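You operate a simulated robot arm through the tools that you are given. There is no shell and no other tool. Be economical: measure what you need, move in short steps, check, and stop when the job is done.

The job below is to be done with a simulated two-armed robot. You get a single attempt, and the scene is never put back.

Task
On the top of the island bench, fold the blue cloth in half and then in half again.

Only the result counts: the job must be done as asked and must still hold three seconds after the hand-in. Knocking over, shifting, dropping, spilling or breaking anything else fails it. Flat cloth is picked up by pressing the open fingertips on it (5 to 10 N) and closing them slowly along it; thin cloth reads only 2 to 8 mm in the jaws.

Robot
Two 7-joint arms with two-finger parallel grippers on one trunk, on a base that drives. Base frame: it is fixed to the floor where the robot stands at the start and does not move with it; the origin is under the middle of the robot, x ahead of it, y to its left, z up. Units: mm, rad, N and s.
The left shoulder is at the start at [60, 189, 1078], the right one opposite. Places, roughly: island bench [700, -1300, 800]. Payload 3.43 kg a hand.
The TCP of each hand is the grasp point between the finger pads, 30 mm short of the fingertips. In the tool frame z runs along the fingers and y along their closing line. Largest opening 94 mm; finger width 28, thickness 10; the body of the gripper, 50 by 96 mm, starts 55 mm behind the TCP.
Orientation is that of the tool frame in the base frame, as a unit quaternion [w, x, y, z]. With the fingers straight down and closing along the base's y, the tool's x points along the base's -x, its y along +y and its z along -z.

Tools
- The arms move only by the tool play_rows. It takes "left_increments", "right_increments" or both (then of equal length, played together; a hand with none holds still); each is a list of rows, each a list of 7 numbers: the shift along the base's x, y, z in mm, then the turn, a rotation vector about the base's x, y, z in rad, then the finger opening in mm, from 0 to 94. In form: [[tx, ty, tz, rx, ry, rz, fingers], ...]. A call has 1 to 8 rows; each row is the pose to reach, as a shift and turn from the pose commanded when the call began. A row lasts 0.2 s, in which the tool goes at most 50 mm and 0.15 rad; a call with a longer step from one row to the next is refused whole, and so is a gripper value outside its range. A pose out of reach is approached as far as the arm can. The call stops where the force on the tool passes 40 N (or 10 N more than at its start, if that is more) or the arm is blocked; 0.2 s more then pass. The fingers move at their own pace (about 153 mm/s each) and stop on an object; they squeeze with about 40 N. The grip force told is the motor's: it shows also when the fingers shut on nothing. Time passes only in rows, and 0.2 s behind the last, so rows that repeat a pose let the fingers close. It gives the time, the measured TCP pose, the force on the tool (base axes), the opening and the grip force at its end, in the units of the frame above (readings bear some noise), with the torque about the TCP (base axes, N m) and any sound that the robot's microphone picked up, and new pictures: "show" is both (left out), scene, wrist or none (wrist: the cameras of the hands that moved).
- Cameras (640 x 400 px; columns grow to the right, rows downward): "scene" is now at [8.4, 5.5, 1615.4]; the picture's right is [0.04, -1.00, 0.00], its down [-0.82, -0.03, -0.57] and it looks along [0.57, 0.02, -0.82] (base axes); focal length 266 px, centre (320, 200). "left" rides on the left gripper at [76, -14, -102] in its tool frame; the picture's right is [0.18, 0.98, 0.00], its down [-0.75, 0.14, -0.64] and it looks along [-0.63, 0.12, 0.77] (tool axes); focal length 243 px, centre (320, 200). "right" rides on the right gripper at [76, 14, -102] in its tool frame; the picture's right is [-0.18, 0.98, 0.00], its down [-0.75, -0.14, -0.64] and it looks along [-0.63, -0.12, 0.77] (tool axes); focal length 243 px, centre (320, 200). There is no depth. A picture from a camera that has moved, and an enlarged one, comes with that camera's place and axes in the base frame and with its lens. The place of the scene camera against the robot may be out by one fixed shift of up to 12 mm in any direction.
- slide_trunk(by): slides the trunk up (or, below 0, down) by that many mm; the arms and the scene camera ride with it, the base frame stays. It gives what a move gives, with no picture.
- drive_base(legs): drives the robot by 1 to 6 legs, each [ahead, left, turn to the left] in mm, mm and rad, along the robot's own axes; the way and the turn of a leg run together, so that a leg with both is an arc; at most 1500 mm and 3.142 rad a leg. The arms and the cameras ride along, it lands a little off, and it stops where it bumps. It gives what a move gives, and a new picture of the scene camera.
- head_to(pan, tilt): turns the head with the scene camera to pan (to the left, within 1.501 rad either way) and tilt (down, from -0.506 to 1.204), counted from straight ahead of the robot. It gives what a move gives, and a new picture of the scene camera.
- close_up(camera, box): a new picture of the part [left, top, right, bottom] of that camera's present view, enlarged. No time passes.
- hand_in(): hands the job in; it is judged then, once.

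Go step by step. Nothing tells you exact positions but the pictures and the camera data: compare them with the known pose of the tool, close in by small moves and look again before you grip or let go. The budget is 120 turns and 260 pictures, counting those below and the enlarged ones. Unless the task says otherwise, let go and move clear before handing in, and close with one line.

The tools are called as a command line: name --argument value ..., lists and objects as JSON in quotes. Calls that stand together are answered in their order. play_rows: Moves the arms, as the interface text tells. Its arguments: {"type":"object","properties":{"left_increments":{"type":"array"},"right_increments":{"type":"array"},"show":{"type":"string","enum":["both","scene","wrist","none"]}},"required":[]} The other tools are called the same way: slide_trunk (by) slides the trunk up or down; drive_base (legs) drives the base; head_to (pan, tilt) turns the head that bears the scene camera; close_up (camera, box) takes an enlarged picture of a part of a camera's view; hand_in () hands the job in.

At the start:

```text
time_s: 0.0
left_ee_pos: [465.4, 133.9, 998.9]
left_ee_rot: [-0.001, 0.0, 1.0, 0.0]
left_wrist_force: [-0.1, 0.2, -0.5]
left_ft_torque: [0.0, 0.01, 0.01]
left_finger_gap: 93.9
left_grip_force: 0.1
right_ee_pos: [326.8, -251.2, 976.9]
right_ee_rot: [0.0, 0.0, 1.0, 0.001]
right_wrist_force: [0.3, 0.0, 0.2]
right_ft_torque: [0.01, 0.02, 0.0]
right_finger_gap: 94.1
right_grip_force: 0.1
trunk travel left (down, up): [-750.0, 240.0]
robot x, y, heading: [-0.9, -0.5, -0.003]
head pan, tilt: [0.042, 0.96]
```

scene: 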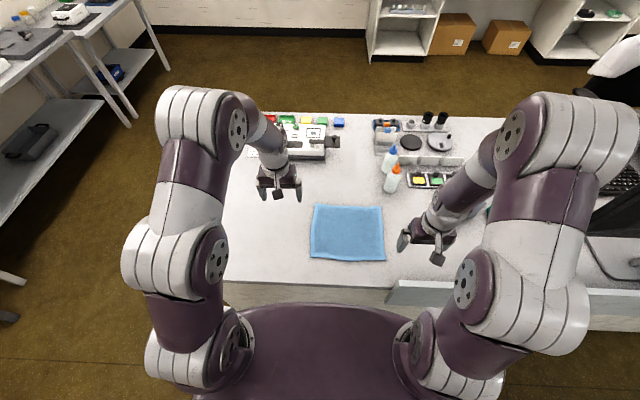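
right: 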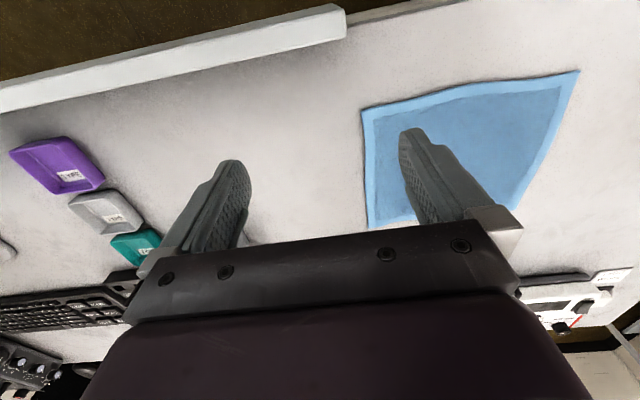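
left: 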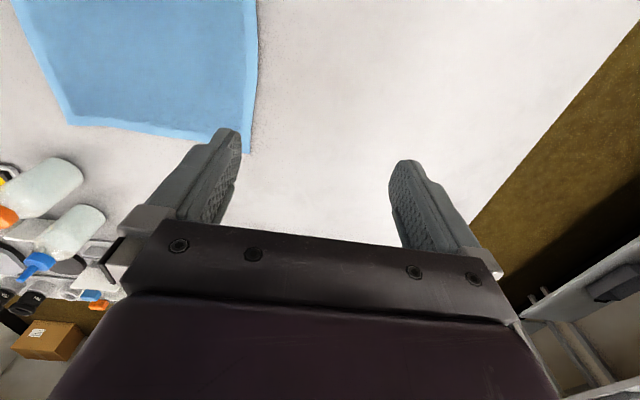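

I see a blue cloth on the bench in front of me, but the island bench is given as being at [700, -1300], to my right. I'll look there first to see if a cloth lies on it.

head_to --pan -1.1 --tilt 0.6

close_up --camera "scene" --box '[160, 0, 480, 200]'

```text
time_s: 1.4
left_ee_pos: [465.6, 134.7, 998.8]
left_ee_rot: [0.0, 0.0, 1.0, -0.001]
left_wrist_force: [-0.6, 0.2, 0.4]
left_ft_torque: [0.01, 0.01, 0.0]
left_finger_gap: 94.1
left_grip_force: 0.1
right_ee_pos: [326.7, -252.2, 976.9]
right_ee_rot: [0.0, -0.001, 1.0, 0.0]
right_wrist_force: [-0.5, -1.0, -0.3]
right_ft_torque: [0.01, 0.03, -0.02]
right_finger_gap: 94.2
right_grip_force: 0.1
trunk travel left (down, up): [-750.0, 240.0]
robot x, y, heading: [-4.4, 1.3, -0.001]
head pan, tilt: [-1.1, 0.6]
camera scene: at [-23.4, -76.2, 1644.5], right [-0.89, -0.45, 0.0], down [-0.26, 0.5, -0.82], along [0.38, -0.73, -0.57], focal length 266 px, centre (320, 200)
```

scene: 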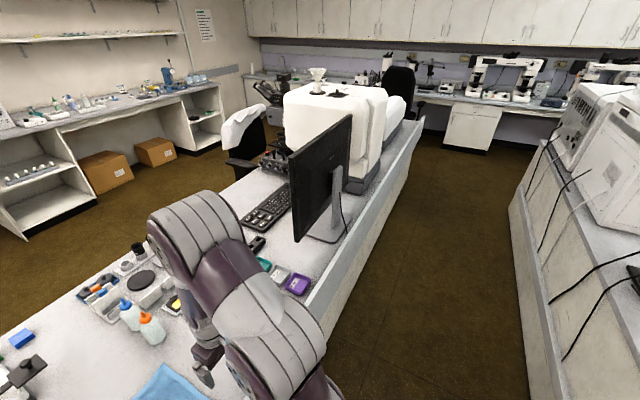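

```text
2.00 times, centred on (320, 100) of scene
camera zoom: at [-23.4, -76.2, 1644.5], right [-0.89, -0.45, 0.0], down [-0.26, 0.5, -0.82], along [0.38, -0.73, -0.57], focal length 531 px, centre (320, 400)
```

zoom: 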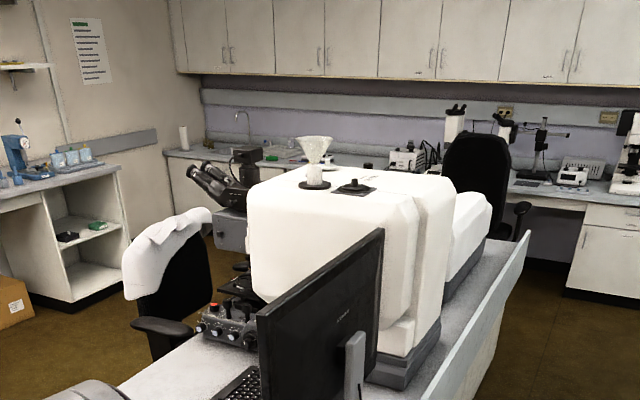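

The bench in front of me is the long island bench, and the cloth on it spans roughly x 380–615, y −222–53. I'll strafe right about 85 mm to centre on it and look down again.

head_to --pan 0.0 --tilt 1.0

drive_base --legs '[[0, -85, 0]]'

close_up --camera "scene" --box '[200, 130, 440, 280]'

```text
time_s: 2.7
left_ee_pos: [465.9, 133.8, 1000.5]
left_ee_rot: [0.0, 0.0, 1.0, 0.001]
left_wrist_force: [0.3, 0.3, -0.3]
left_ft_torque: [-0.03, -0.03, 0.0]
left_finger_gap: 94.0
left_grip_force: 0.1
right_ee_pos: [328.0, -251.4, 976.6]
right_ee_rot: [0.0, 0.0, 1.0, 0.001]
right_wrist_force: [1.0, -0.4, 0.2]
right_ft_torque: [-0.02, 0.01, 0.02]
right_finger_gap: 94.2
right_grip_force: 0.1
trunk travel left (down, up): [-750.0, 240.0]
robot x, y, heading: [1.1, 2.5, -0.004]
head pan, tilt: [0.0, 1.0]
camera scene: at [6.0, 2.4, 1612.5], right [0.0, -1.0, 0.0], down [-0.84, 0.0, -0.54], along [0.54, 0.0, -0.84], focal length 266 px, centre (320, 200)
```

scene: 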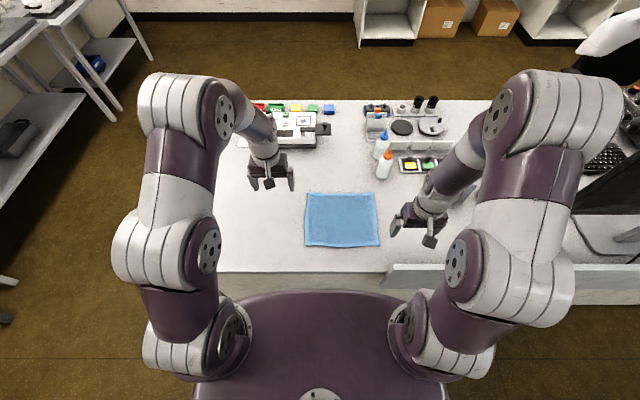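

```text
time_s: 3.8
left_ee_pos: [465.2, 49.5, 998.5]
left_ee_rot: [0.0, -0.001, 1.0, 0.0]
left_wrist_force: [-0.3, 0.4, 0.1]
left_ft_torque: [0.04, 0.0, 0.01]
left_finger_gap: 94.2
left_grip_force: 0.0
right_ee_pos: [327.5, -336.6, 976.1]
right_ee_rot: [0.0, 0.0, 1.0, 0.0]
right_wrist_force: [-0.9, -1.0, -0.3]
right_ft_torque: [-0.01, 0.03, -0.01]
right_finger_gap: 94.1
right_grip_force: 0.0
trunk travel left (down, up): [-750.0, 240.0]
robot x, y, heading: [0.0, -87.4, 0.005]
head pan, tilt: [0.0, 1.0]
camera scene: at [6.0, -82.9, 1612.5], right [0.0, -1.0, 0.0], down [-0.84, 0.0, -0.54], along [0.54, 0.0, -0.84], focal length 266 px, centre (320, 200)
```

scene: 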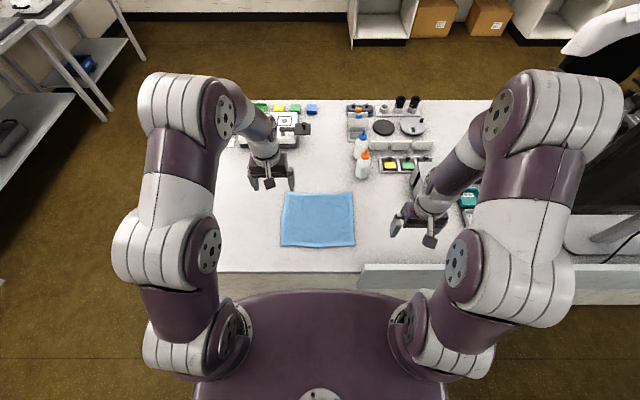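

```text
2.67 times, centred on (320, 205) of scene
camera zoom: at [6.0, -82.9, 1612.5], right [0.0, -1.0, 0.0], down [-0.84, 0.0, -0.54], along [0.54, 0.0, -0.84], focal length 708 px, centre (320, 187)
```

zoom: 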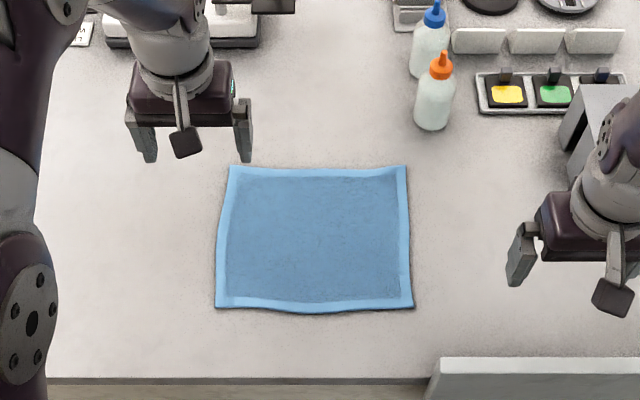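

The cloth corners compute to about x 391–625, y −213–58, with the orange bottle near (704, −265). I'll turn both hands 90° so they close along x, and bring them above the far corners.

play_rows --left_increments '[[18, 0, -10, 0, 0, -0.15, 60], [36, 0, -20, 0, 0, -0.3, 60], [54, 0, -30, 0, 0, -0.45, 60], [72, 0, -45, 0, 0, -0.6, 60], [90, 0, -60, 0, 0, -0.75, 60], [108, 0, -75, 0, 0, -0.9, 60], [126, 0, -90, 0, 0, -1.05, 60], [140, -3, -100, 0, 0, -1.2, 60]]' --right_increments '[[36, 17, 0, 0, 0, -0.15, 60], [72, 34, -5, 0, 0, -0.3, 60], [108, 51, -10, 0, 0, -0.45, 60], [144, 68, -20, 0, 0, -0.6, 60], [180, 85, -30, 0, 0, -0.75, 60], [216, 102, -45, 0, 0, -0.9, 60], [252, 118, -60, 0, 0, -1.05, 60], [280, 133, -77, 0, 0, -1.2, 60]]' --show "none"

play_rows --left_increments '[[3, 0, -30, 0, 0, -0.13, 60], [6, 0, -60, 0, 0, -0.26, 60], [10, 0, -90, 0, 0, -0.371, 60]]' --right_increments '[[3, 0, -30, 0, 0, -0.13, 60], [6, 0, -60, 0, 0, -0.26, 60], [10, 0, -90, 0, 0, -0.371, 60]]'

close_up --camera "scene" --box '[240, 140, 400, 260]'

```text
time_s: 5.6
left_ee_pos: [607.0, 48.0, 899.2]
left_ee_rot: [-0.001, 0.565, 0.825, -0.002]
left_wrist_force: [0.5, -1.4, -1.3]
left_ft_torque: [-0.02, 0.01, -0.04]
left_finger_gap: 60.0
left_grip_force: 0.0
right_ee_pos: [606.2, -201.6, 899.2]
right_ee_rot: [0.0, 0.566, 0.825, -0.001]
right_wrist_force: [0.6, -0.2, -0.6]
right_ft_torque: [0.0, 0.01, 0.01]
right_finger_gap: 59.9
right_grip_force: 0.0
trunk travel left (down, up): [-750.0, 240.0]
robot x, y, heading: [1.3, -84.9, 0.002]
head pan, tilt: [0.0, 1.0]
```

```text
time_s: 6.4
left_ee_pos: [616.4, 46.0, 810.0]
left_ee_rot: [0.0, 0.708, 0.706, 0.0]
left_wrist_force: [-0.1, -0.6, 0.4]
left_ft_torque: [-0.02, 0.0, 0.02]
left_finger_gap: 59.8
left_grip_force: 0.0
right_ee_pos: [617.2, -201.9, 809.6]
right_ee_rot: [0.001, 0.708, 0.706, 0.0]
right_wrist_force: [-0.4, -0.2, 1.1]
right_ft_torque: [0.05, 0.02, -0.01]
right_finger_gap: 59.8
right_grip_force: 0.0
trunk travel left (down, up): [-750.0, 240.0]
robot x, y, heading: [-3.8, -85.7, 0.001]
head pan, tilt: [0.0, 1.0]
camera scene: at [7.9, -82.2, 1612.6], right [0.0, -1.0, 0.0], down [-0.84, 0.0, -0.54], along [0.54, 0.0, -0.84], focal length 266 px, centre (320, 200)
camera right: at [631.9, -125.3, 911.4], right [0.98, -0.19, 0.0], down [-0.14, -0.75, 0.64], along [-0.12, -0.63, -0.77], focal length 243 px, centre (320, 200)
camera left: at [602.4, 123.3, 911.8], right [0.98, 0.18, 0.0], down [0.14, -0.75, 0.64], along [0.12, -0.63, -0.77], focal length 243 px, centre (320, 200)
```

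scene: 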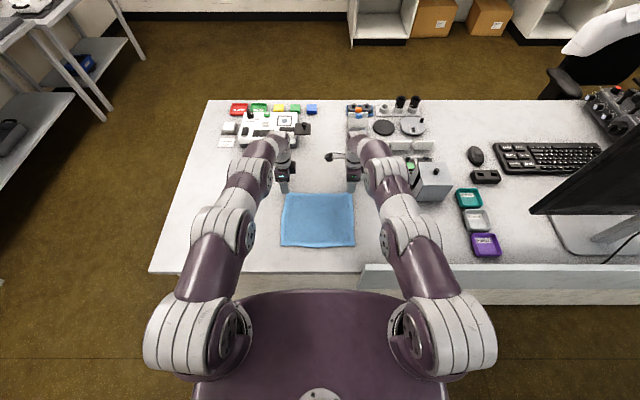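
right: 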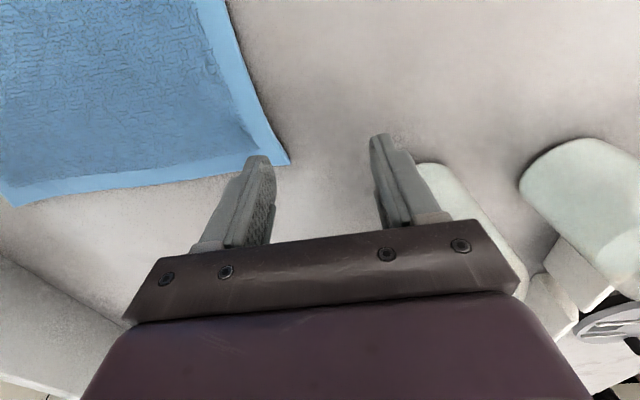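
left: 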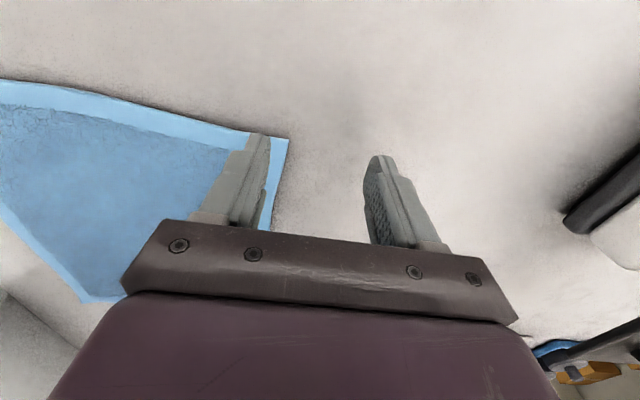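

```text
3.33 times, centred on (320, 200) of scene
camera zoom: at [7.9, -82.2, 1612.6], right [0.0, -1.0, 0.0], down [-0.84, 0.0, -0.54], along [0.54, 0.0, -0.84], focal length 885 px, centre (320, 200)
```

zoom: 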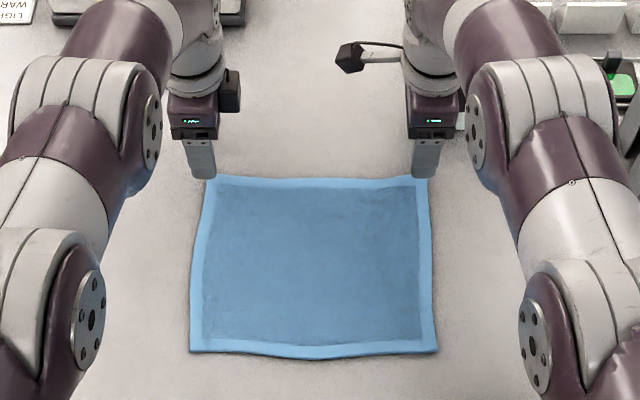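

Triangulating between the wrist and scene cameras puts the surface nearer z ≈ 755, and the far corners near (595, 46) and (592, −213). I'll shift the hands accordingly, staying above, and check.

play_rows --left_increments '[[-15, -7, 0, 0, 0, 0, 44], [-30, -14, -5, 0, 0, 0, 44], [-30, -14, -13, 0, 0, 0, 44]]' --right_increments '[[-15, 2, 0, 0, 0, 0, 44], [-30, 4, -5, 0, 0, 0, 44], [-30, 4, -13, 0, 0, 0, 44]]'

```text
time_s: 7.2
left_ee_pos: [585.2, 32.7, 796.5]
left_ee_rot: [0.0, 0.708, 0.707, 0.0]
left_wrist_force: [0.0, 0.1, -1.0]
left_ft_torque: [0.02, -0.01, 0.04]
left_finger_gap: 44.0
left_grip_force: 0.1
right_ee_pos: [587.2, -199.0, 797.2]
right_ee_rot: [0.0, 0.707, 0.707, 0.0]
right_wrist_force: [0.2, -0.4, -0.4]
right_ft_torque: [0.01, 0.0, 0.03]
right_finger_gap: 44.0
right_grip_force: 0.0
trunk travel left (down, up): [-750.0, 240.0]
robot x, y, heading: [-2.5, -82.2, -0.004]
head pan, tilt: [0.0, 1.0]
camera scene: at [6.9, -81.9, 1612.5], right [0.0, -1.0, 0.0], down [-0.84, 0.0, -0.54], along [0.54, 0.0, -0.84], focal length 266 px, centre (320, 200)
camera right: at [601.8, -121.9, 900.1], right [0.98, -0.18, 0.0], down [-0.14, -0.75, 0.64], along [-0.12, -0.63, -0.77], focal length 243 px, centre (320, 200)
camera left: at [571.6, 109.6, 899.2], right [0.98, 0.18, 0.0], down [0.14, -0.75, 0.64], along [0.12, -0.63, -0.77], focal length 243 px, centre (320, 200)
```

scene: 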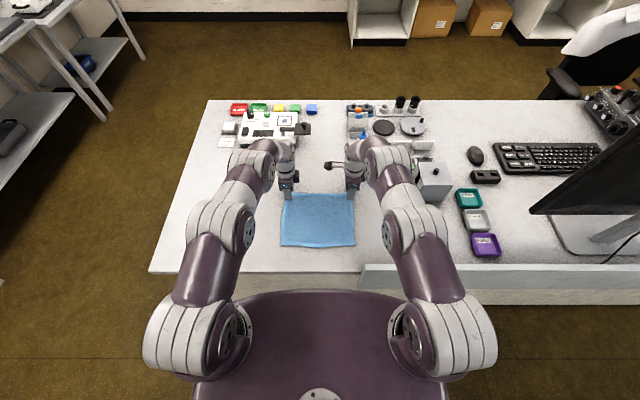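
right: 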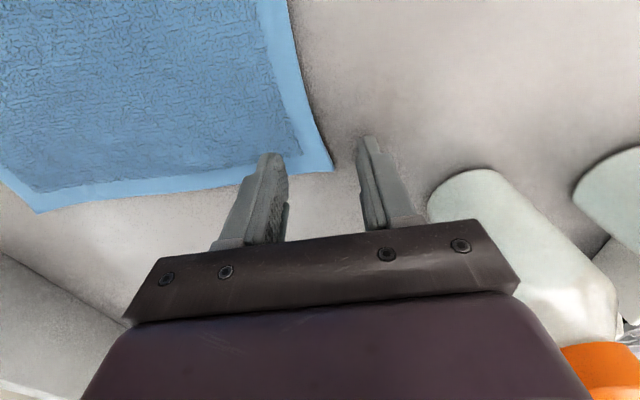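
left: 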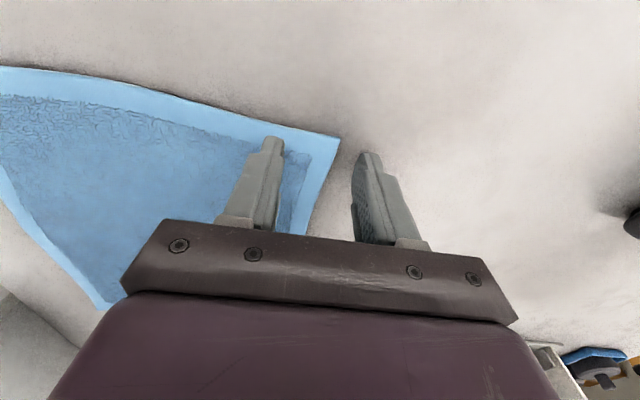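

Both far corners sit between the fingers as wanted. I'll lower in small steps, feeling for contact.

play_rows --left_increments '[[2, -6, -4, 0, 0, 0, 44], [2, -6, -8, 0, 0, 0, 44]]' --right_increments '[[0, 0, -4, 0, 0, 0, 44], [0, 0, -8, 0, 0, 0, 44]]' --show "none"

play_rows --left_increments '[[0, 0, -2, 0, 0, 0, 44], [0, 0, -4, 0, 0, 0, 44]]' --right_increments '[[0, 0, -2, 0, 0, 0, 44], [0, 0, -4, 0, 0, 0, 44]]' --show "wrist"

```text
time_s: 7.8
left_ee_pos: [587.4, 28.1, 793.0]
left_ee_rot: [0.004, 0.707, 0.707, 0.003]
left_wrist_force: [-0.1, 5.7, 25.7]
left_ft_torque: [0.18, 0.69, -0.13]
left_finger_gap: 44.1
left_grip_force: 0.3
right_ee_pos: [586.0, -198.9, 793.3]
right_ee_rot: [0.003, 0.708, 0.706, 0.001]
right_wrist_force: [1.0, -0.9, 10.8]
right_ft_torque: [0.0, 0.27, 0.02]
right_finger_gap: 43.2
right_grip_force: 0.2
trunk travel left (down, up): [-750.0, 240.0]
robot x, y, heading: [1.5, -84.5, 0.001]
head pan, tilt: [0.0, 1.0]
```

```text
time_s: 8.3
left_ee_pos: [588.0, 26.8, 792.1]
left_ee_rot: [0.005, 0.707, 0.707, 0.005]
left_wrist_force: [-4.2, 2.4, 21.9]
left_ft_torque: [0.1, 0.78, -0.1]
left_finger_gap: 46.5
left_grip_force: 1.8
right_ee_pos: [588.2, -198.6, 793.8]
right_ee_rot: [0.003, 0.707, 0.707, 0.005]
right_wrist_force: [-5.4, -0.8, 21.0]
right_ft_torque: [0.02, 0.74, 0.07]
right_finger_gap: 46.7
right_grip_force: 1.9
trunk travel left (down, up): [-750.0, 240.0]
robot x, y, heading: [0.3, -86.1, -0.001]
head pan, tilt: [0.0, 1.0]
stopped in row 2 (left hand): the force on the tool passed its limit (the readings are from after the stop); the commanded pose is now the measured one
camera right: at [601.0, -121.8, 896.1], right [0.98, -0.18, 0.01], down [-0.15, -0.75, 0.64], along [-0.11, -0.63, -0.77], focal length 243 px, centre (320, 200)
camera left: at [573.9, 103.6, 895.5], right [0.98, 0.18, 0.01], down [0.13, -0.75, 0.64], along [0.13, -0.63, -0.76], focal length 243 px, centre (320, 200)
```

right: 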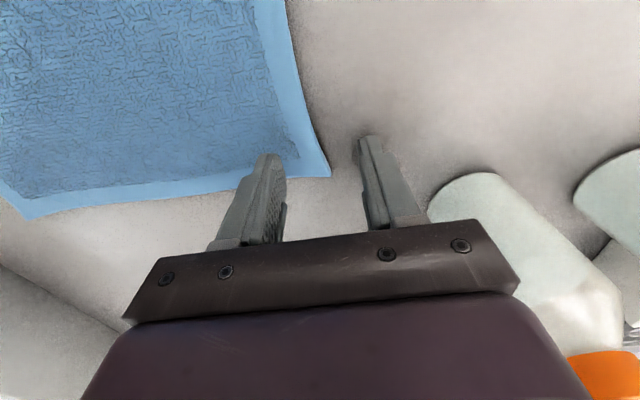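
left: 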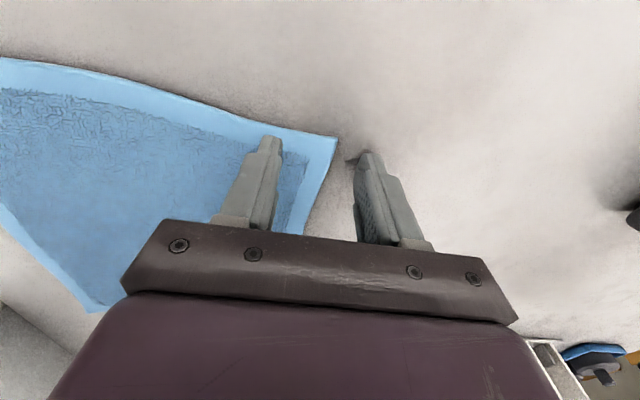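

Contact is at TCP z ≈ 793 (the surface is about 762), with the inner fingers bearing on the cloth. I'll ease the force slightly and close slowly.

play_rows --left_increments '[[0, 0, 0.5, 0, 0, 0, 40], [0, 0, 0.5, 0, 0, 0, 34], [0, 0, 0.5, 0, 0, 0, 28], [0, 0, 0.5, 0, 0, 0, 22], [0, 0, 0.5, 0, 0, 0, 16], [0, 0, 0.5, 0, 0, 0, 10], [0, 0, 0.5, 0, 0, 0, 4], [0, 0, 0.5, 0, 0, 0, 0]]' --right_increments '[[0, 0, 0, 0, 0, 0, 40], [0, 0, 0, 0, 0, 0, 34], [0, 0, 0, 0, 0, 0, 28], [0, 0, 0, 0, 0, 0, 22], [0, 0, 0, 0, 0, 0, 16], [0, 0, 0, 0, 0, 0, 10], [0, 0, 0, 0, 0, 0, 4], [0, 0, 0, 0, 0, 0, 0]]' --show "wrist"

```text
time_s: 10.1
left_ee_pos: [584.0, 26.9, 792.2]
left_ee_rot: [0.004, 0.707, 0.707, 0.005]
left_wrist_force: [-5.3, -1.1, 25.9]
left_ft_torque: [-0.05, 0.33, 0.02]
left_finger_gap: 5.1
left_grip_force: 39.7
right_ee_pos: [584.7, -198.7, 792.5]
right_ee_rot: [0.004, 0.707, 0.707, 0.004]
right_wrist_force: [-5.2, 1.7, 27.6]
right_ft_torque: [0.15, 0.37, 0.01]
right_finger_gap: 3.8
right_grip_force: 38.3
trunk travel left (down, up): [-750.0, 240.0]
robot x, y, heading: [-2.3, -84.9, 0.001]
head pan, tilt: [0.0, 1.0]
camera right: at [597.7, -121.8, 895.7], right [0.98, -0.18, 0.01], down [-0.15, -0.75, 0.64], along [-0.11, -0.63, -0.77], focal length 243 px, centre (320, 200)
camera left: at [570.2, 103.4, 895.2], right [0.98, 0.18, 0.01], down [0.13, -0.75, 0.64], along [0.13, -0.63, -0.76], focal length 243 px, centre (320, 200)
```

right: 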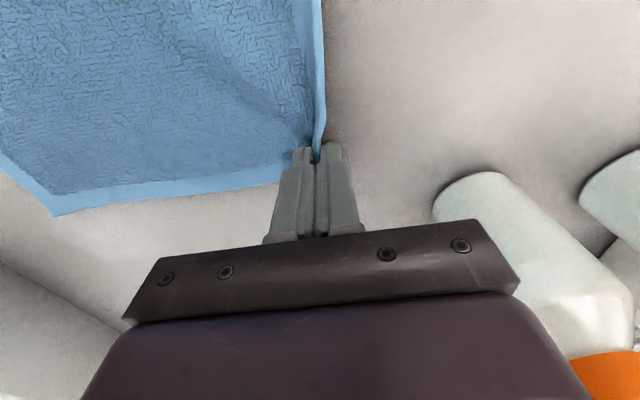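
left: 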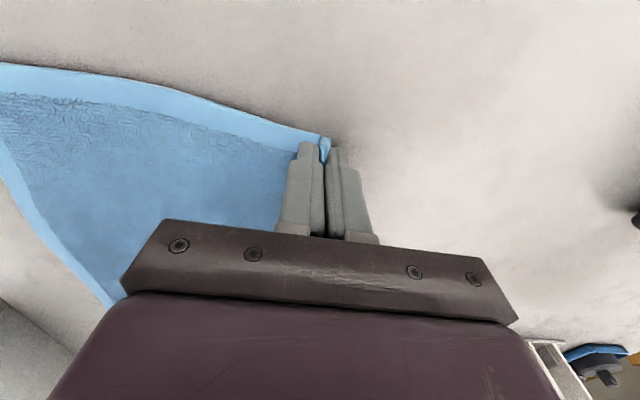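

Both corners are gripped (5.1 and 3.8 mm). I'll start the fold: an arc up over the middle with the hands tilting, checking halfway.

play_rows --left_increments '[[-3.2, 0, 18.9, 0, -0.044, 0, 0], [-10, 0, 37, 0, -0.0875, 0, 0], [-20.3, 0, 53.6, 0, -0.131, 0, 0], [-33.6, 0, 68.1, 0, -0.175, 0, 0], [-49.6, 0, 79.9, 0, -0.219, 0, 0], [-67.7, 0, 88.6, 0, -0.2625, 0, 0], [-87.1, 0, 93.7, 0, -0.306, 0, 0], [-107.3, 0, 95.2, 0, -0.35, 0, 0]]' --right_increments '[[-3.2, 0, 18.9, 0, -0.044, 0, 0], [-10, 0, 37, 0, -0.0875, 0, 0], [-20.3, 0, 53.6, 0, -0.131, 0, 0], [-33.6, 0, 68.1, 0, -0.175, 0, 0], [-49.6, 0, 79.9, 0, -0.219, 0, 0], [-67.7, 0, 88.6, 0, -0.2625, 0, 0], [-87.1, 0, 93.7, 0, -0.306, 0, 0], [-107.3, 0, 95.2, 0, -0.35, 0, 0]]'

close_up --camera "scene" --box '[240, 140, 400, 260]'

```text
time_s: 11.9
left_ee_pos: [482.5, 27.3, 886.9]
left_ee_rot: [0.128, 0.696, 0.695, 0.126]
left_wrist_force: [-1.0, 0.1, 0.4]
left_ft_torque: [0.01, -0.03, 0.01]
left_finger_gap: 4.3
left_grip_force: 39.4
right_ee_pos: [480.4, -199.0, 885.3]
right_ee_rot: [0.126, 0.696, 0.695, 0.128]
right_wrist_force: [-1.2, 0.8, 0.1]
right_ft_torque: [0.01, 0.07, 0.0]
right_finger_gap: 3.7
right_grip_force: 38.6
trunk travel left (down, up): [-750.0, 240.0]
robot x, y, heading: [2.8, -87.7, -0.004]
head pan, tilt: [0.0, 1.0]
camera scene: at [2.1, -81.9, 1612.5], right [0.0, -1.0, 0.0], down [-0.84, 0.0, -0.54], along [0.54, 0.0, -0.84], focal length 266 px, centre (320, 200)
camera right: at [458.5, -122.5, 987.3], right [0.92, -0.18, 0.35], down [-0.36, -0.75, 0.55], along [0.16, -0.63, -0.76], focal length 243 px, centre (320, 200)
camera left: at [432.2, 104.7, 978.2], right [0.92, 0.18, 0.35], down [-0.1, -0.75, 0.65], along [0.38, -0.63, -0.67], focal length 243 px, centre (320, 200)
```

scene: 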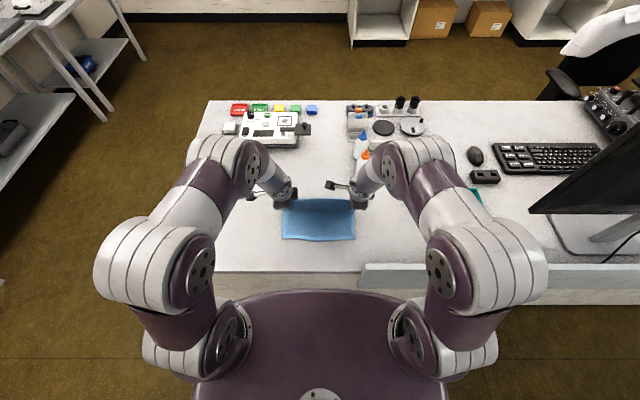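
right: 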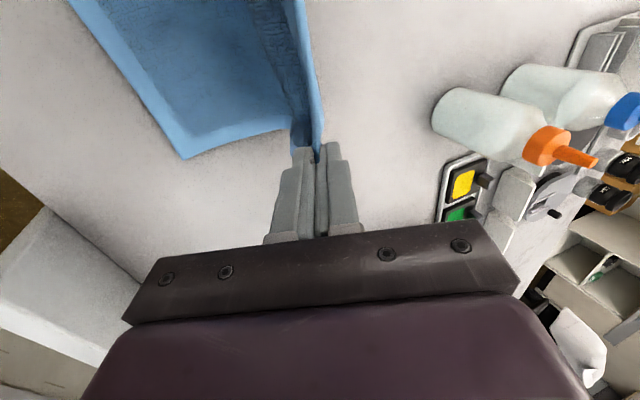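
left: 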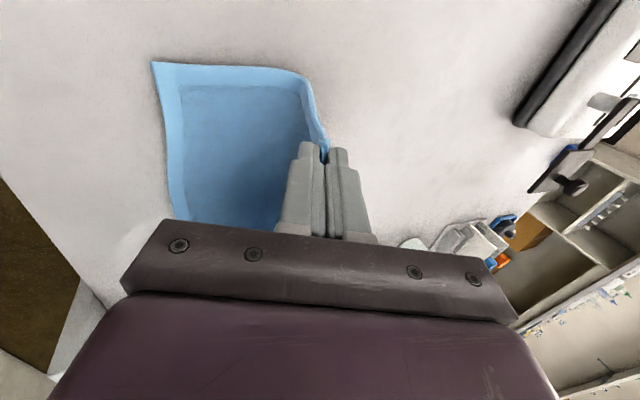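

```text
3.33 times, centred on (320, 200) of scene
camera zoom: at [2.1, -81.9, 1612.5], right [0.0, -1.0, 0.0], down [-0.84, 0.0, -0.54], along [0.54, 0.0, -0.84], focal length 885 px, centre (320, 200)
```

zoom: 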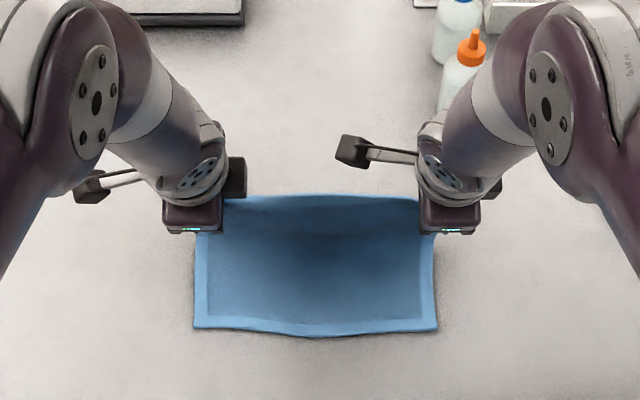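

The fold lifts well. The near edge has slipped to x ≈ 395 as the fingers closed, so I'll shorten the second half of the arc and look before laying down.

play_rows --left_increments '[[-16.7, 1, -2.4, 0, -0.044, 0, 0], [-32.8, 2, -8.4, 0, -0.0875, 0, 0], [-47.8, 3, -18, 0, -0.131, 0, 0], [-60.9, 4, -30.6, 0, -0.175, 0, 0], [-72, 5, -46, 0, -0.219, 0, 0], [-80.4, 5, -63.6, 0, -0.2625, 0, 0]]' --right_increments '[[-16.7, 1, -2.4, 0, -0.044, 0, 0], [-32.8, 2, -8.4, 0, -0.0875, 0, 0], [-47.8, 3, -18, 0, -0.131, 0, 0], [-60.9, 4, -30.6, 0, -0.175, 0, 0], [-72, 5, -46, 0, -0.219, 0, 0], [-80.4, 5, -63.6, 0, -0.2625, 0, 0]]'

close_up --camera "scene" --box '[240, 140, 400, 260]'

```text
time_s: 13.3
left_ee_pos: [407.1, 31.3, 820.7]
left_ee_rot: [0.22, 0.673, 0.672, 0.217]
left_wrist_force: [14.0, -24.8, 7.8]
left_ft_torque: [-0.65, -0.42, -0.16]
left_finger_gap: 4.0
left_grip_force: 38.5
left hand out of reach, approached as far as the arm can: row 3, 4
right_ee_pos: [507.8, -185.6, 882.2]
right_ee_rot: [0.193, 0.678, 0.681, 0.196]
right_wrist_force: [-13.8, 24.7, -8.8]
right_ft_torque: [0.45, 0.5, 0.56]
right_finger_gap: 3.7
right_grip_force: 38.3
right hand out of reach, approached as far as the arm can: row 2, 3, 4, 5, 6
trunk travel left (down, up): [-750.0, 240.0]
robot x, y, heading: [0.4, -83.4, 0.002]
head pan, tilt: [0.0, 1.0]
camera scene: at [7.6, -82.0, 1612.5], right [0.0, -1.0, 0.0], down [-0.84, 0.0, -0.54], along [0.54, 0.0, -0.84], focal length 266 px, centre (320, 200)
camera right: at [465.3, -108.9, 977.0], right [0.84, -0.18, 0.52], down [-0.45, -0.76, 0.47], along [0.31, -0.63, -0.71], focal length 243 px, centre (320, 200)
camera left: at [335.3, 107.9, 896.0], right [0.8, 0.18, 0.58], down [-0.27, -0.75, 0.6], along [0.54, -0.63, -0.55], focal length 243 px, centre (320, 200)
```

scene: 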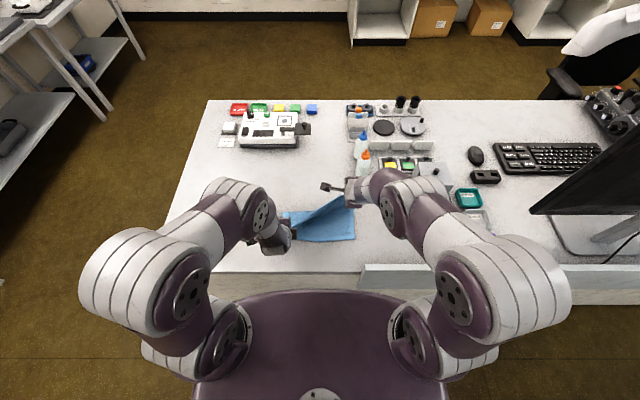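
right: 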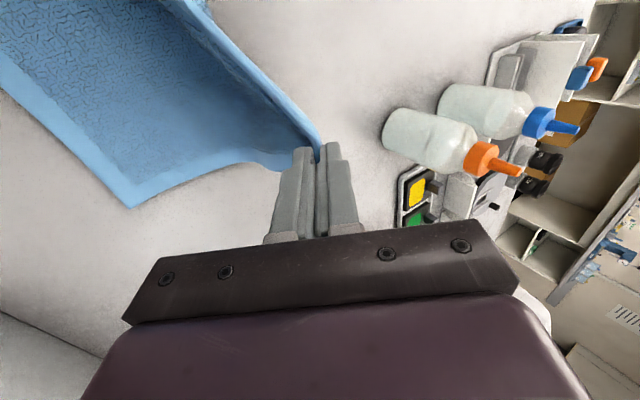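
left: 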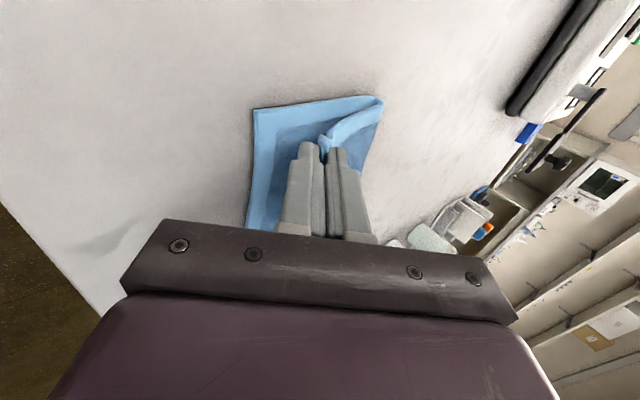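

```text
3.33 times, centred on (320, 200) of scene
camera zoom: at [7.6, -82.0, 1612.5], right [0.0, -1.0, 0.0], down [-0.84, 0.0, -0.54], along [0.54, 0.0, -0.84], focal length 885 px, centre (320, 200)
```

zoom: 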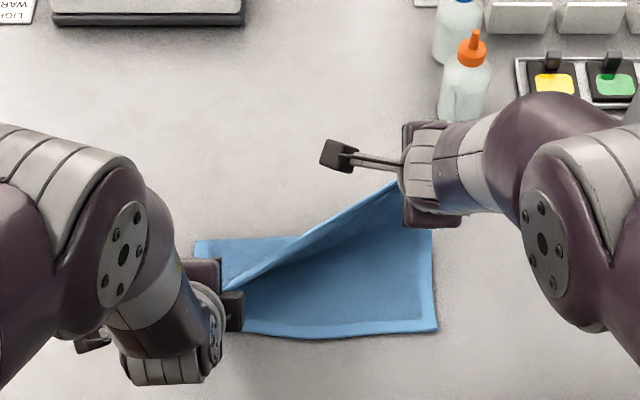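

The right arm ran into a limit with the tilted wrist while the left followed, so the fold is skewed but both corners are still held. I'll back both hands along the path to relieve the tension.

play_rows --left_increments '[[8.4, 0, 17.6, 0, 0.0435, 0, 0], [19.5, -1, 33, 0, 0.0875, 0, 0], [32.6, -2, 45.6, 0, 0.1315, 0, 0], [47.6, -3, 55.2, 0, 0.175, 0, 0], [63.7, -4, 61.2, 0, 0.2185, 0, 0], [80.4, -5, 63.6, 0, 0.2625, 0, 0]]' --right_increments '[[8.4, 0, 17.6, 0, 0.0435, 0, 0], [19.5, -1, 33, 0, 0.0875, 0, 0], [32.6, -2, 45.6, 0, 0.1315, 0, 0], [47.6, -3, 55.2, 0, 0.175, 0, 0], [63.7, -4, 61.2, 0, 0.2185, 0, 0], [80.4, -5, 63.6, 0, 0.2625, 0, 0]]' --show "scene"

```text
time_s: 14.7
left_ee_pos: [485.8, 28.0, 883.4]
left_ee_rot: [0.127, 0.696, 0.696, 0.125]
left_wrist_force: [14.9, -26.6, 8.5]
left_ft_torque: [-0.76, -0.45, -0.04]
left_finger_gap: 4.4
left_grip_force: 38.1
right_ee_pos: [587.6, -191.2, 944.8]
right_ee_rot: [0.102, 0.698, 0.701, 0.103]
right_wrist_force: [-13.6, 27.0, -8.6]
right_ft_torque: [0.57, 0.35, 0.43]
right_finger_gap: 3.7
right_grip_force: 38.5
trunk travel left (down, up): [-750.0, 240.0]
robot x, y, heading: [1.6, -85.2, -0.001]
head pan, tilt: [0.0, 1.0]
camera scene: at [8.9, -82.2, 1612.4], right [0.0, -1.0, 0.0], down [-0.84, 0.0, -0.54], along [0.54, 0.0, -0.84], focal length 266 px, centre (320, 200)
```

scene: 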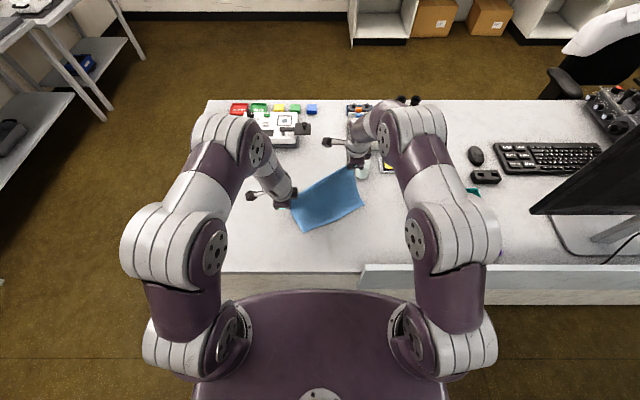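

The unreached right hand kept its offset, so the cloth is pulled taut diagonally. I'll bring the right hand level with the left (x ≈ 482, z ≈ 885) and upright.

play_rows --left_increments '[[0, 0, 0, 0, 0, 0, 0], [0, 0, 0, 0, 0.05, 0, 0], [0, 0, 0, 0, 0.1, 0, 0], [0, 0, 0, 0, 0.15, 0, 0], [0, 0, 0, 0, 0.2, 0, 0], [0, 0, 0, 0, 0.25, 0, 0], [0, 0, 0, 0, 0.3, 0, 0], [0, 0, 0, 0, 0.35, 0, 0]]' --right_increments '[[-14, -1, -8, 0, 0.04, 0, 0], [-28, -2, -16, 0, 0.08, 0, 0], [-42, -3, -24, 0, 0.12, 0, 0], [-56, -4, -32, 0, 0.16, 0, 0], [-70, -5, -40, 0, 0.2, 0, 0], [-84, -6, -48, 0, 0.24, 0, 0], [-98, -8, -56, 0, 0.27, 0, 0], [-104, -8, -60, 0, 0.29, 0, 0]]' --show "scene"

close_up --camera "scene" --box '[240, 140, 400, 260]'

```text
time_s: 16.5
left_ee_pos: [483.3, 27.4, 884.7]
left_ee_rot: [0.003, 0.709, 0.706, 0.002]
left_wrist_force: [-0.3, 0.3, 0.0]
left_ft_torque: [0.02, -0.08, 0.02]
left_finger_gap: 4.2
left_grip_force: 38.9
left hand out of reach, approached as far as the arm can: row 4, 5, 6
right_ee_pos: [481.1, -195.9, 885.0]
right_ee_rot: [0.002, 0.706, 0.708, 0.003]
right_wrist_force: [-0.9, -0.8, -1.0]
right_ft_torque: [-0.01, -0.11, 0.0]
right_finger_gap: 3.5
right_grip_force: 39.1
trunk travel left (down, up): [-750.0, 240.0]
robot x, y, heading: [-1.1, -84.9, -0.003]
head pan, tilt: [0.0, 1.0]
camera scene: at [6.4, -81.9, 1612.5], right [0.0, -1.0, 0.0], down [-0.84, 0.0, -0.54], along [0.54, 0.0, -0.84], focal length 266 px, centre (320, 200)
```

scene: 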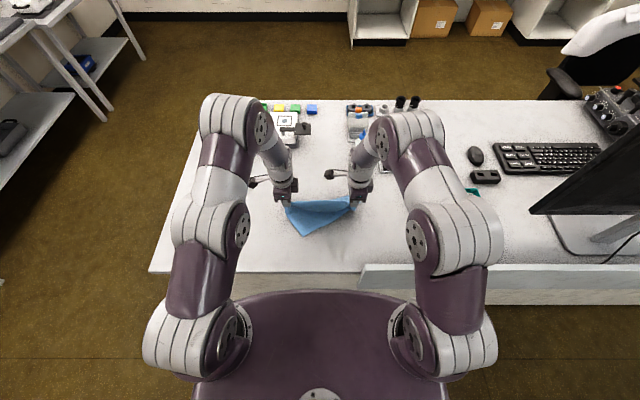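

```text
3.33 times, centred on (320, 200) of scene
camera zoom: at [6.4, -81.9, 1612.5], right [0.0, -1.0, 0.0], down [-0.84, 0.0, -0.54], along [0.54, 0.0, -0.84], focal length 885 px, centre (320, 200)
```

zoom: 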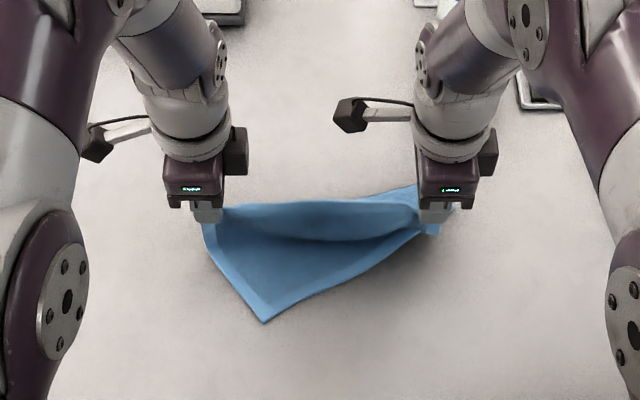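

The cloth's lower half got dragged askew, but both corners are held well. I'll lift it clear so it hangs freely between the hands, then re-lay it straight.

play_rows --left_increments '[[0, 0, 20, 0, 0, 0, 0], [0, 0, 45, 0, 0, 0, 0], [0, 0, 70, 0, 0, 0, 0], [0, 0, 95, 0, 0, 0, 0], [0, 0, 120, 0, 0, 0, 0], [0, 0, 145, 0, 0, 0, 0], [0, 0, 160, 0, 0, 0, 0], [0, 0, 160, 0, 0, 0, 0]]' --right_increments '[[0, 0, 20, 0, 0, 0, 0], [0, 0, 45, 0, 0, 0, 0], [0, 0, 70, 0, 0, 0, 0], [0, 0, 95, 0, 0, 0, 0], [0, 0, 120, 0, 0, 0, 0], [0, 0, 145, 0, 0, 0, 0], [0, 0, 160, 0, 0, 0, 0], [0, 0, 160, 0, 0, 0, 0]]' --show "both"

```text
time_s: 18.3
left_ee_pos: [482.7, 27.9, 1043.8]
left_ee_rot: [0.003, 0.707, 0.707, 0.002]
left_wrist_force: [0.1, 0.3, -0.8]
left_ft_torque: [0.0, -0.07, -0.01]
left_finger_gap: 3.9
left_grip_force: 38.4
right_ee_pos: [483.5, -197.8, 1046.0]
right_ee_rot: [0.002, 0.706, 0.708, 0.003]
right_wrist_force: [0.2, 0.7, -0.1]
right_ft_torque: [-0.02, -0.09, -0.01]
right_finger_gap: 3.4
right_grip_force: 38.0
trunk travel left (down, up): [-750.0, 240.0]
robot x, y, heading: [0.7, -85.6, 0.003]
head pan, tilt: [0.0, 1.0]
camera scene: at [6.5, -82.0, 1612.5], right [0.0, -1.0, 0.0], down [-0.84, 0.0, -0.54], along [0.54, 0.0, -0.84], focal length 266 px, centre (320, 200)
camera right: at [496.1, -121.4, 1149.9], right [0.98, -0.18, 0.01], down [-0.14, -0.76, 0.64], along [-0.11, -0.63, -0.77], focal length 243 px, centre (320, 200)
camera left: at [468.4, 103.9, 1146.7], right [0.98, 0.18, 0.01], down [0.14, -0.75, 0.64], along [0.12, -0.63, -0.77], focal length 243 px, centre (320, 200)
```

scene: 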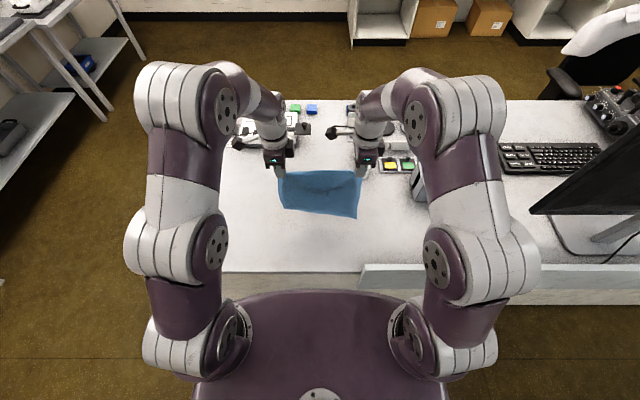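
right: 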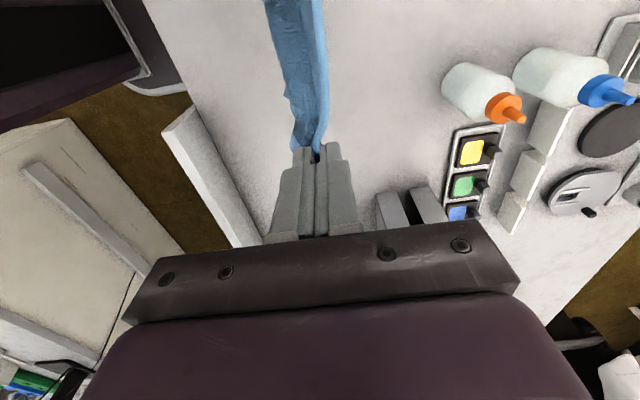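
left: 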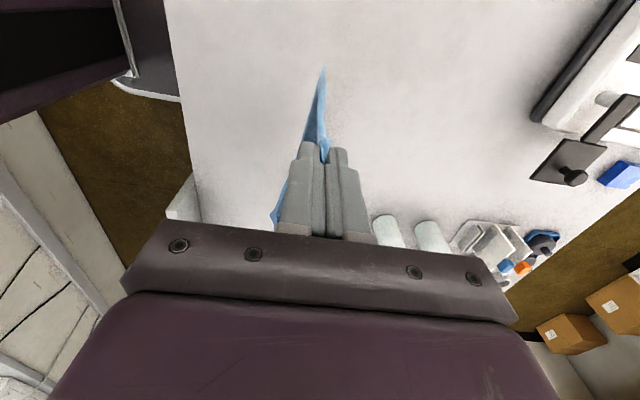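

The cloth hangs freely and square between the hands. I'll move it 60 mm nearer and let the swing settle.

play_rows --left_increments '[[-10, 0, 0, 0, 0, 0, 0], [-25, 0, 0, 0, 0, 0, 0], [-40, 0, 0, 0, 0, 0, 0], [-52, 0, 0, 0, 0, 0, 0], [-60, 0, 0, 0, 0, 0, 0], [-60, 0, 0, 0, 0, 0, 0], [-60, 0, 0, 0, 0, 0, 0], [-60, 0, 0, 0, 0, 0, 0]]' --right_increments '[[-10, 0, 0, 0, 0, 0, 0], [-25, 0, 0, 0, 0, 0, 0], [-40, 0, 0, 0, 0, 0, 0], [-52, 0, 0, 0, 0, 0, 0], [-60, 0, 0, 0, 0, 0, 0], [-60, 0, 0, 0, 0, 0, 0], [-60, 0, 0, 0, 0, 0, 0], [-60, 0, 0, 0, 0, 0, 0]]' --show "none"

play_rows --left_increments '[[0, 0, -10, 0, 0, 0, 0], [0, 0, -20, 0, 0, 0, 0], [0, 0, -20, 0, 0, 0, 0], [0, 0, -20, 0, 0, 0, 0]]' --right_increments '[[0, 0, -10, 0, 0, 0, 0], [0, 0, -20, 0, 0, 0, 0], [0, 0, -20, 0, 0, 0, 0], [0, 0, -20, 0, 0, 0, 0]]' --show "both"

close_up --camera "scene" --box '[240, 140, 400, 260]'

```text
time_s: 20.1
left_ee_pos: [423.0, 27.0, 1044.4]
left_ee_rot: [0.002, 0.707, 0.707, 0.003]
left_wrist_force: [0.7, 0.4, 0.6]
left_ft_torque: [0.0, -0.09, -0.01]
left_finger_gap: 4.0
left_grip_force: 38.4
right_ee_pos: [422.0, -197.6, 1045.8]
right_ee_rot: [0.003, 0.706, 0.708, 0.003]
right_wrist_force: [0.2, -0.2, 0.6]
right_ft_torque: [-0.01, -0.05, 0.0]
right_finger_gap: 3.5
right_grip_force: 38.0
trunk travel left (down, up): [-750.0, 240.0]
robot x, y, heading: [-1.2, -83.9, -0.002]
head pan, tilt: [0.0, 1.0]
```

```text
time_s: 21.1
left_ee_pos: [420.8, 26.8, 1022.9]
left_ee_rot: [0.002, 0.707, 0.707, 0.002]
left_wrist_force: [0.4, 0.2, -0.2]
left_ft_torque: [-0.02, -0.09, 0.0]
left_finger_gap: 4.2
left_grip_force: 39.0
right_ee_pos: [423.8, -197.7, 1025.6]
right_ee_rot: [0.002, 0.706, 0.709, 0.003]
right_wrist_force: [-0.2, -0.4, 0.3]
right_ft_torque: [0.0, -0.07, -0.01]
right_finger_gap: 3.4
right_grip_force: 37.9
trunk travel left (down, up): [-750.0, 240.0]
robot x, y, heading: [1.9, -85.6, 0.002]
head pan, tilt: [0.0, 1.0]
camera scene: at [6.2, -82.0, 1612.5], right [0.0, -1.0, 0.0], down [-0.84, 0.0, -0.54], along [0.54, 0.0, -0.84], focal length 266 px, centre (320, 200)
camera right: at [436.7, -121.5, 1129.3], right [0.98, -0.18, 0.01], down [-0.14, -0.76, 0.64], along [-0.11, -0.63, -0.77], focal length 243 px, centre (320, 200)
camera left: at [407.4, 102.8, 1126.2], right [0.98, 0.18, 0.01], down [0.14, -0.75, 0.64], along [0.12, -0.63, -0.77], focal length 243 px, centre (320, 200)
```

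scene: 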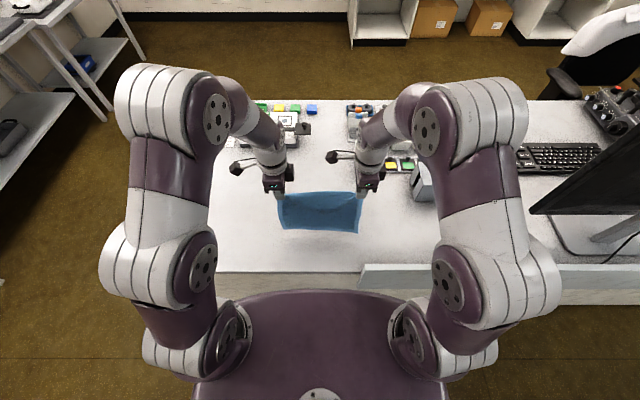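
right: 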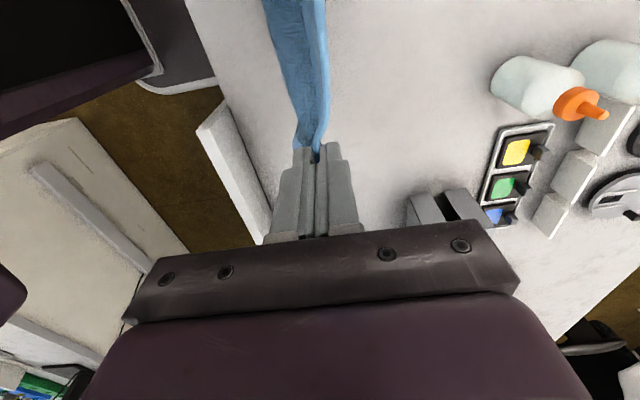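
left: 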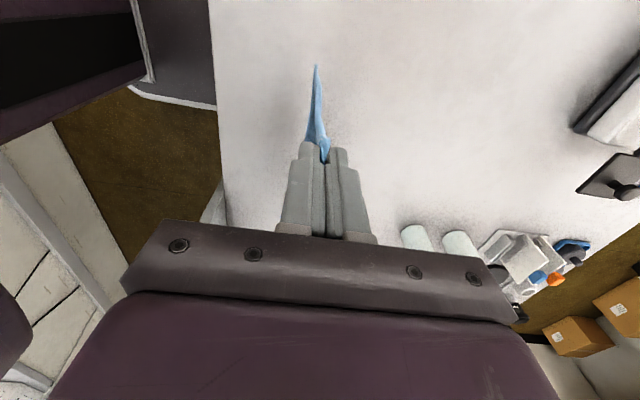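

```text
3.33 times, centred on (320, 200) of scene
camera zoom: at [6.2, -82.0, 1612.5], right [0.0, -1.0, 0.0], down [-0.84, 0.0, -0.54], along [0.54, 0.0, -0.84], focal length 885 px, centre (320, 200)
```

zoom: 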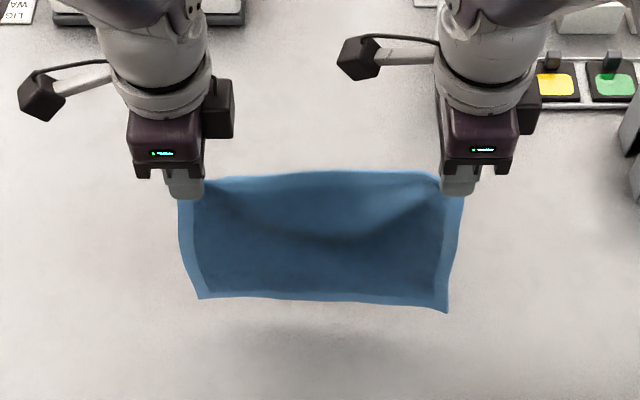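

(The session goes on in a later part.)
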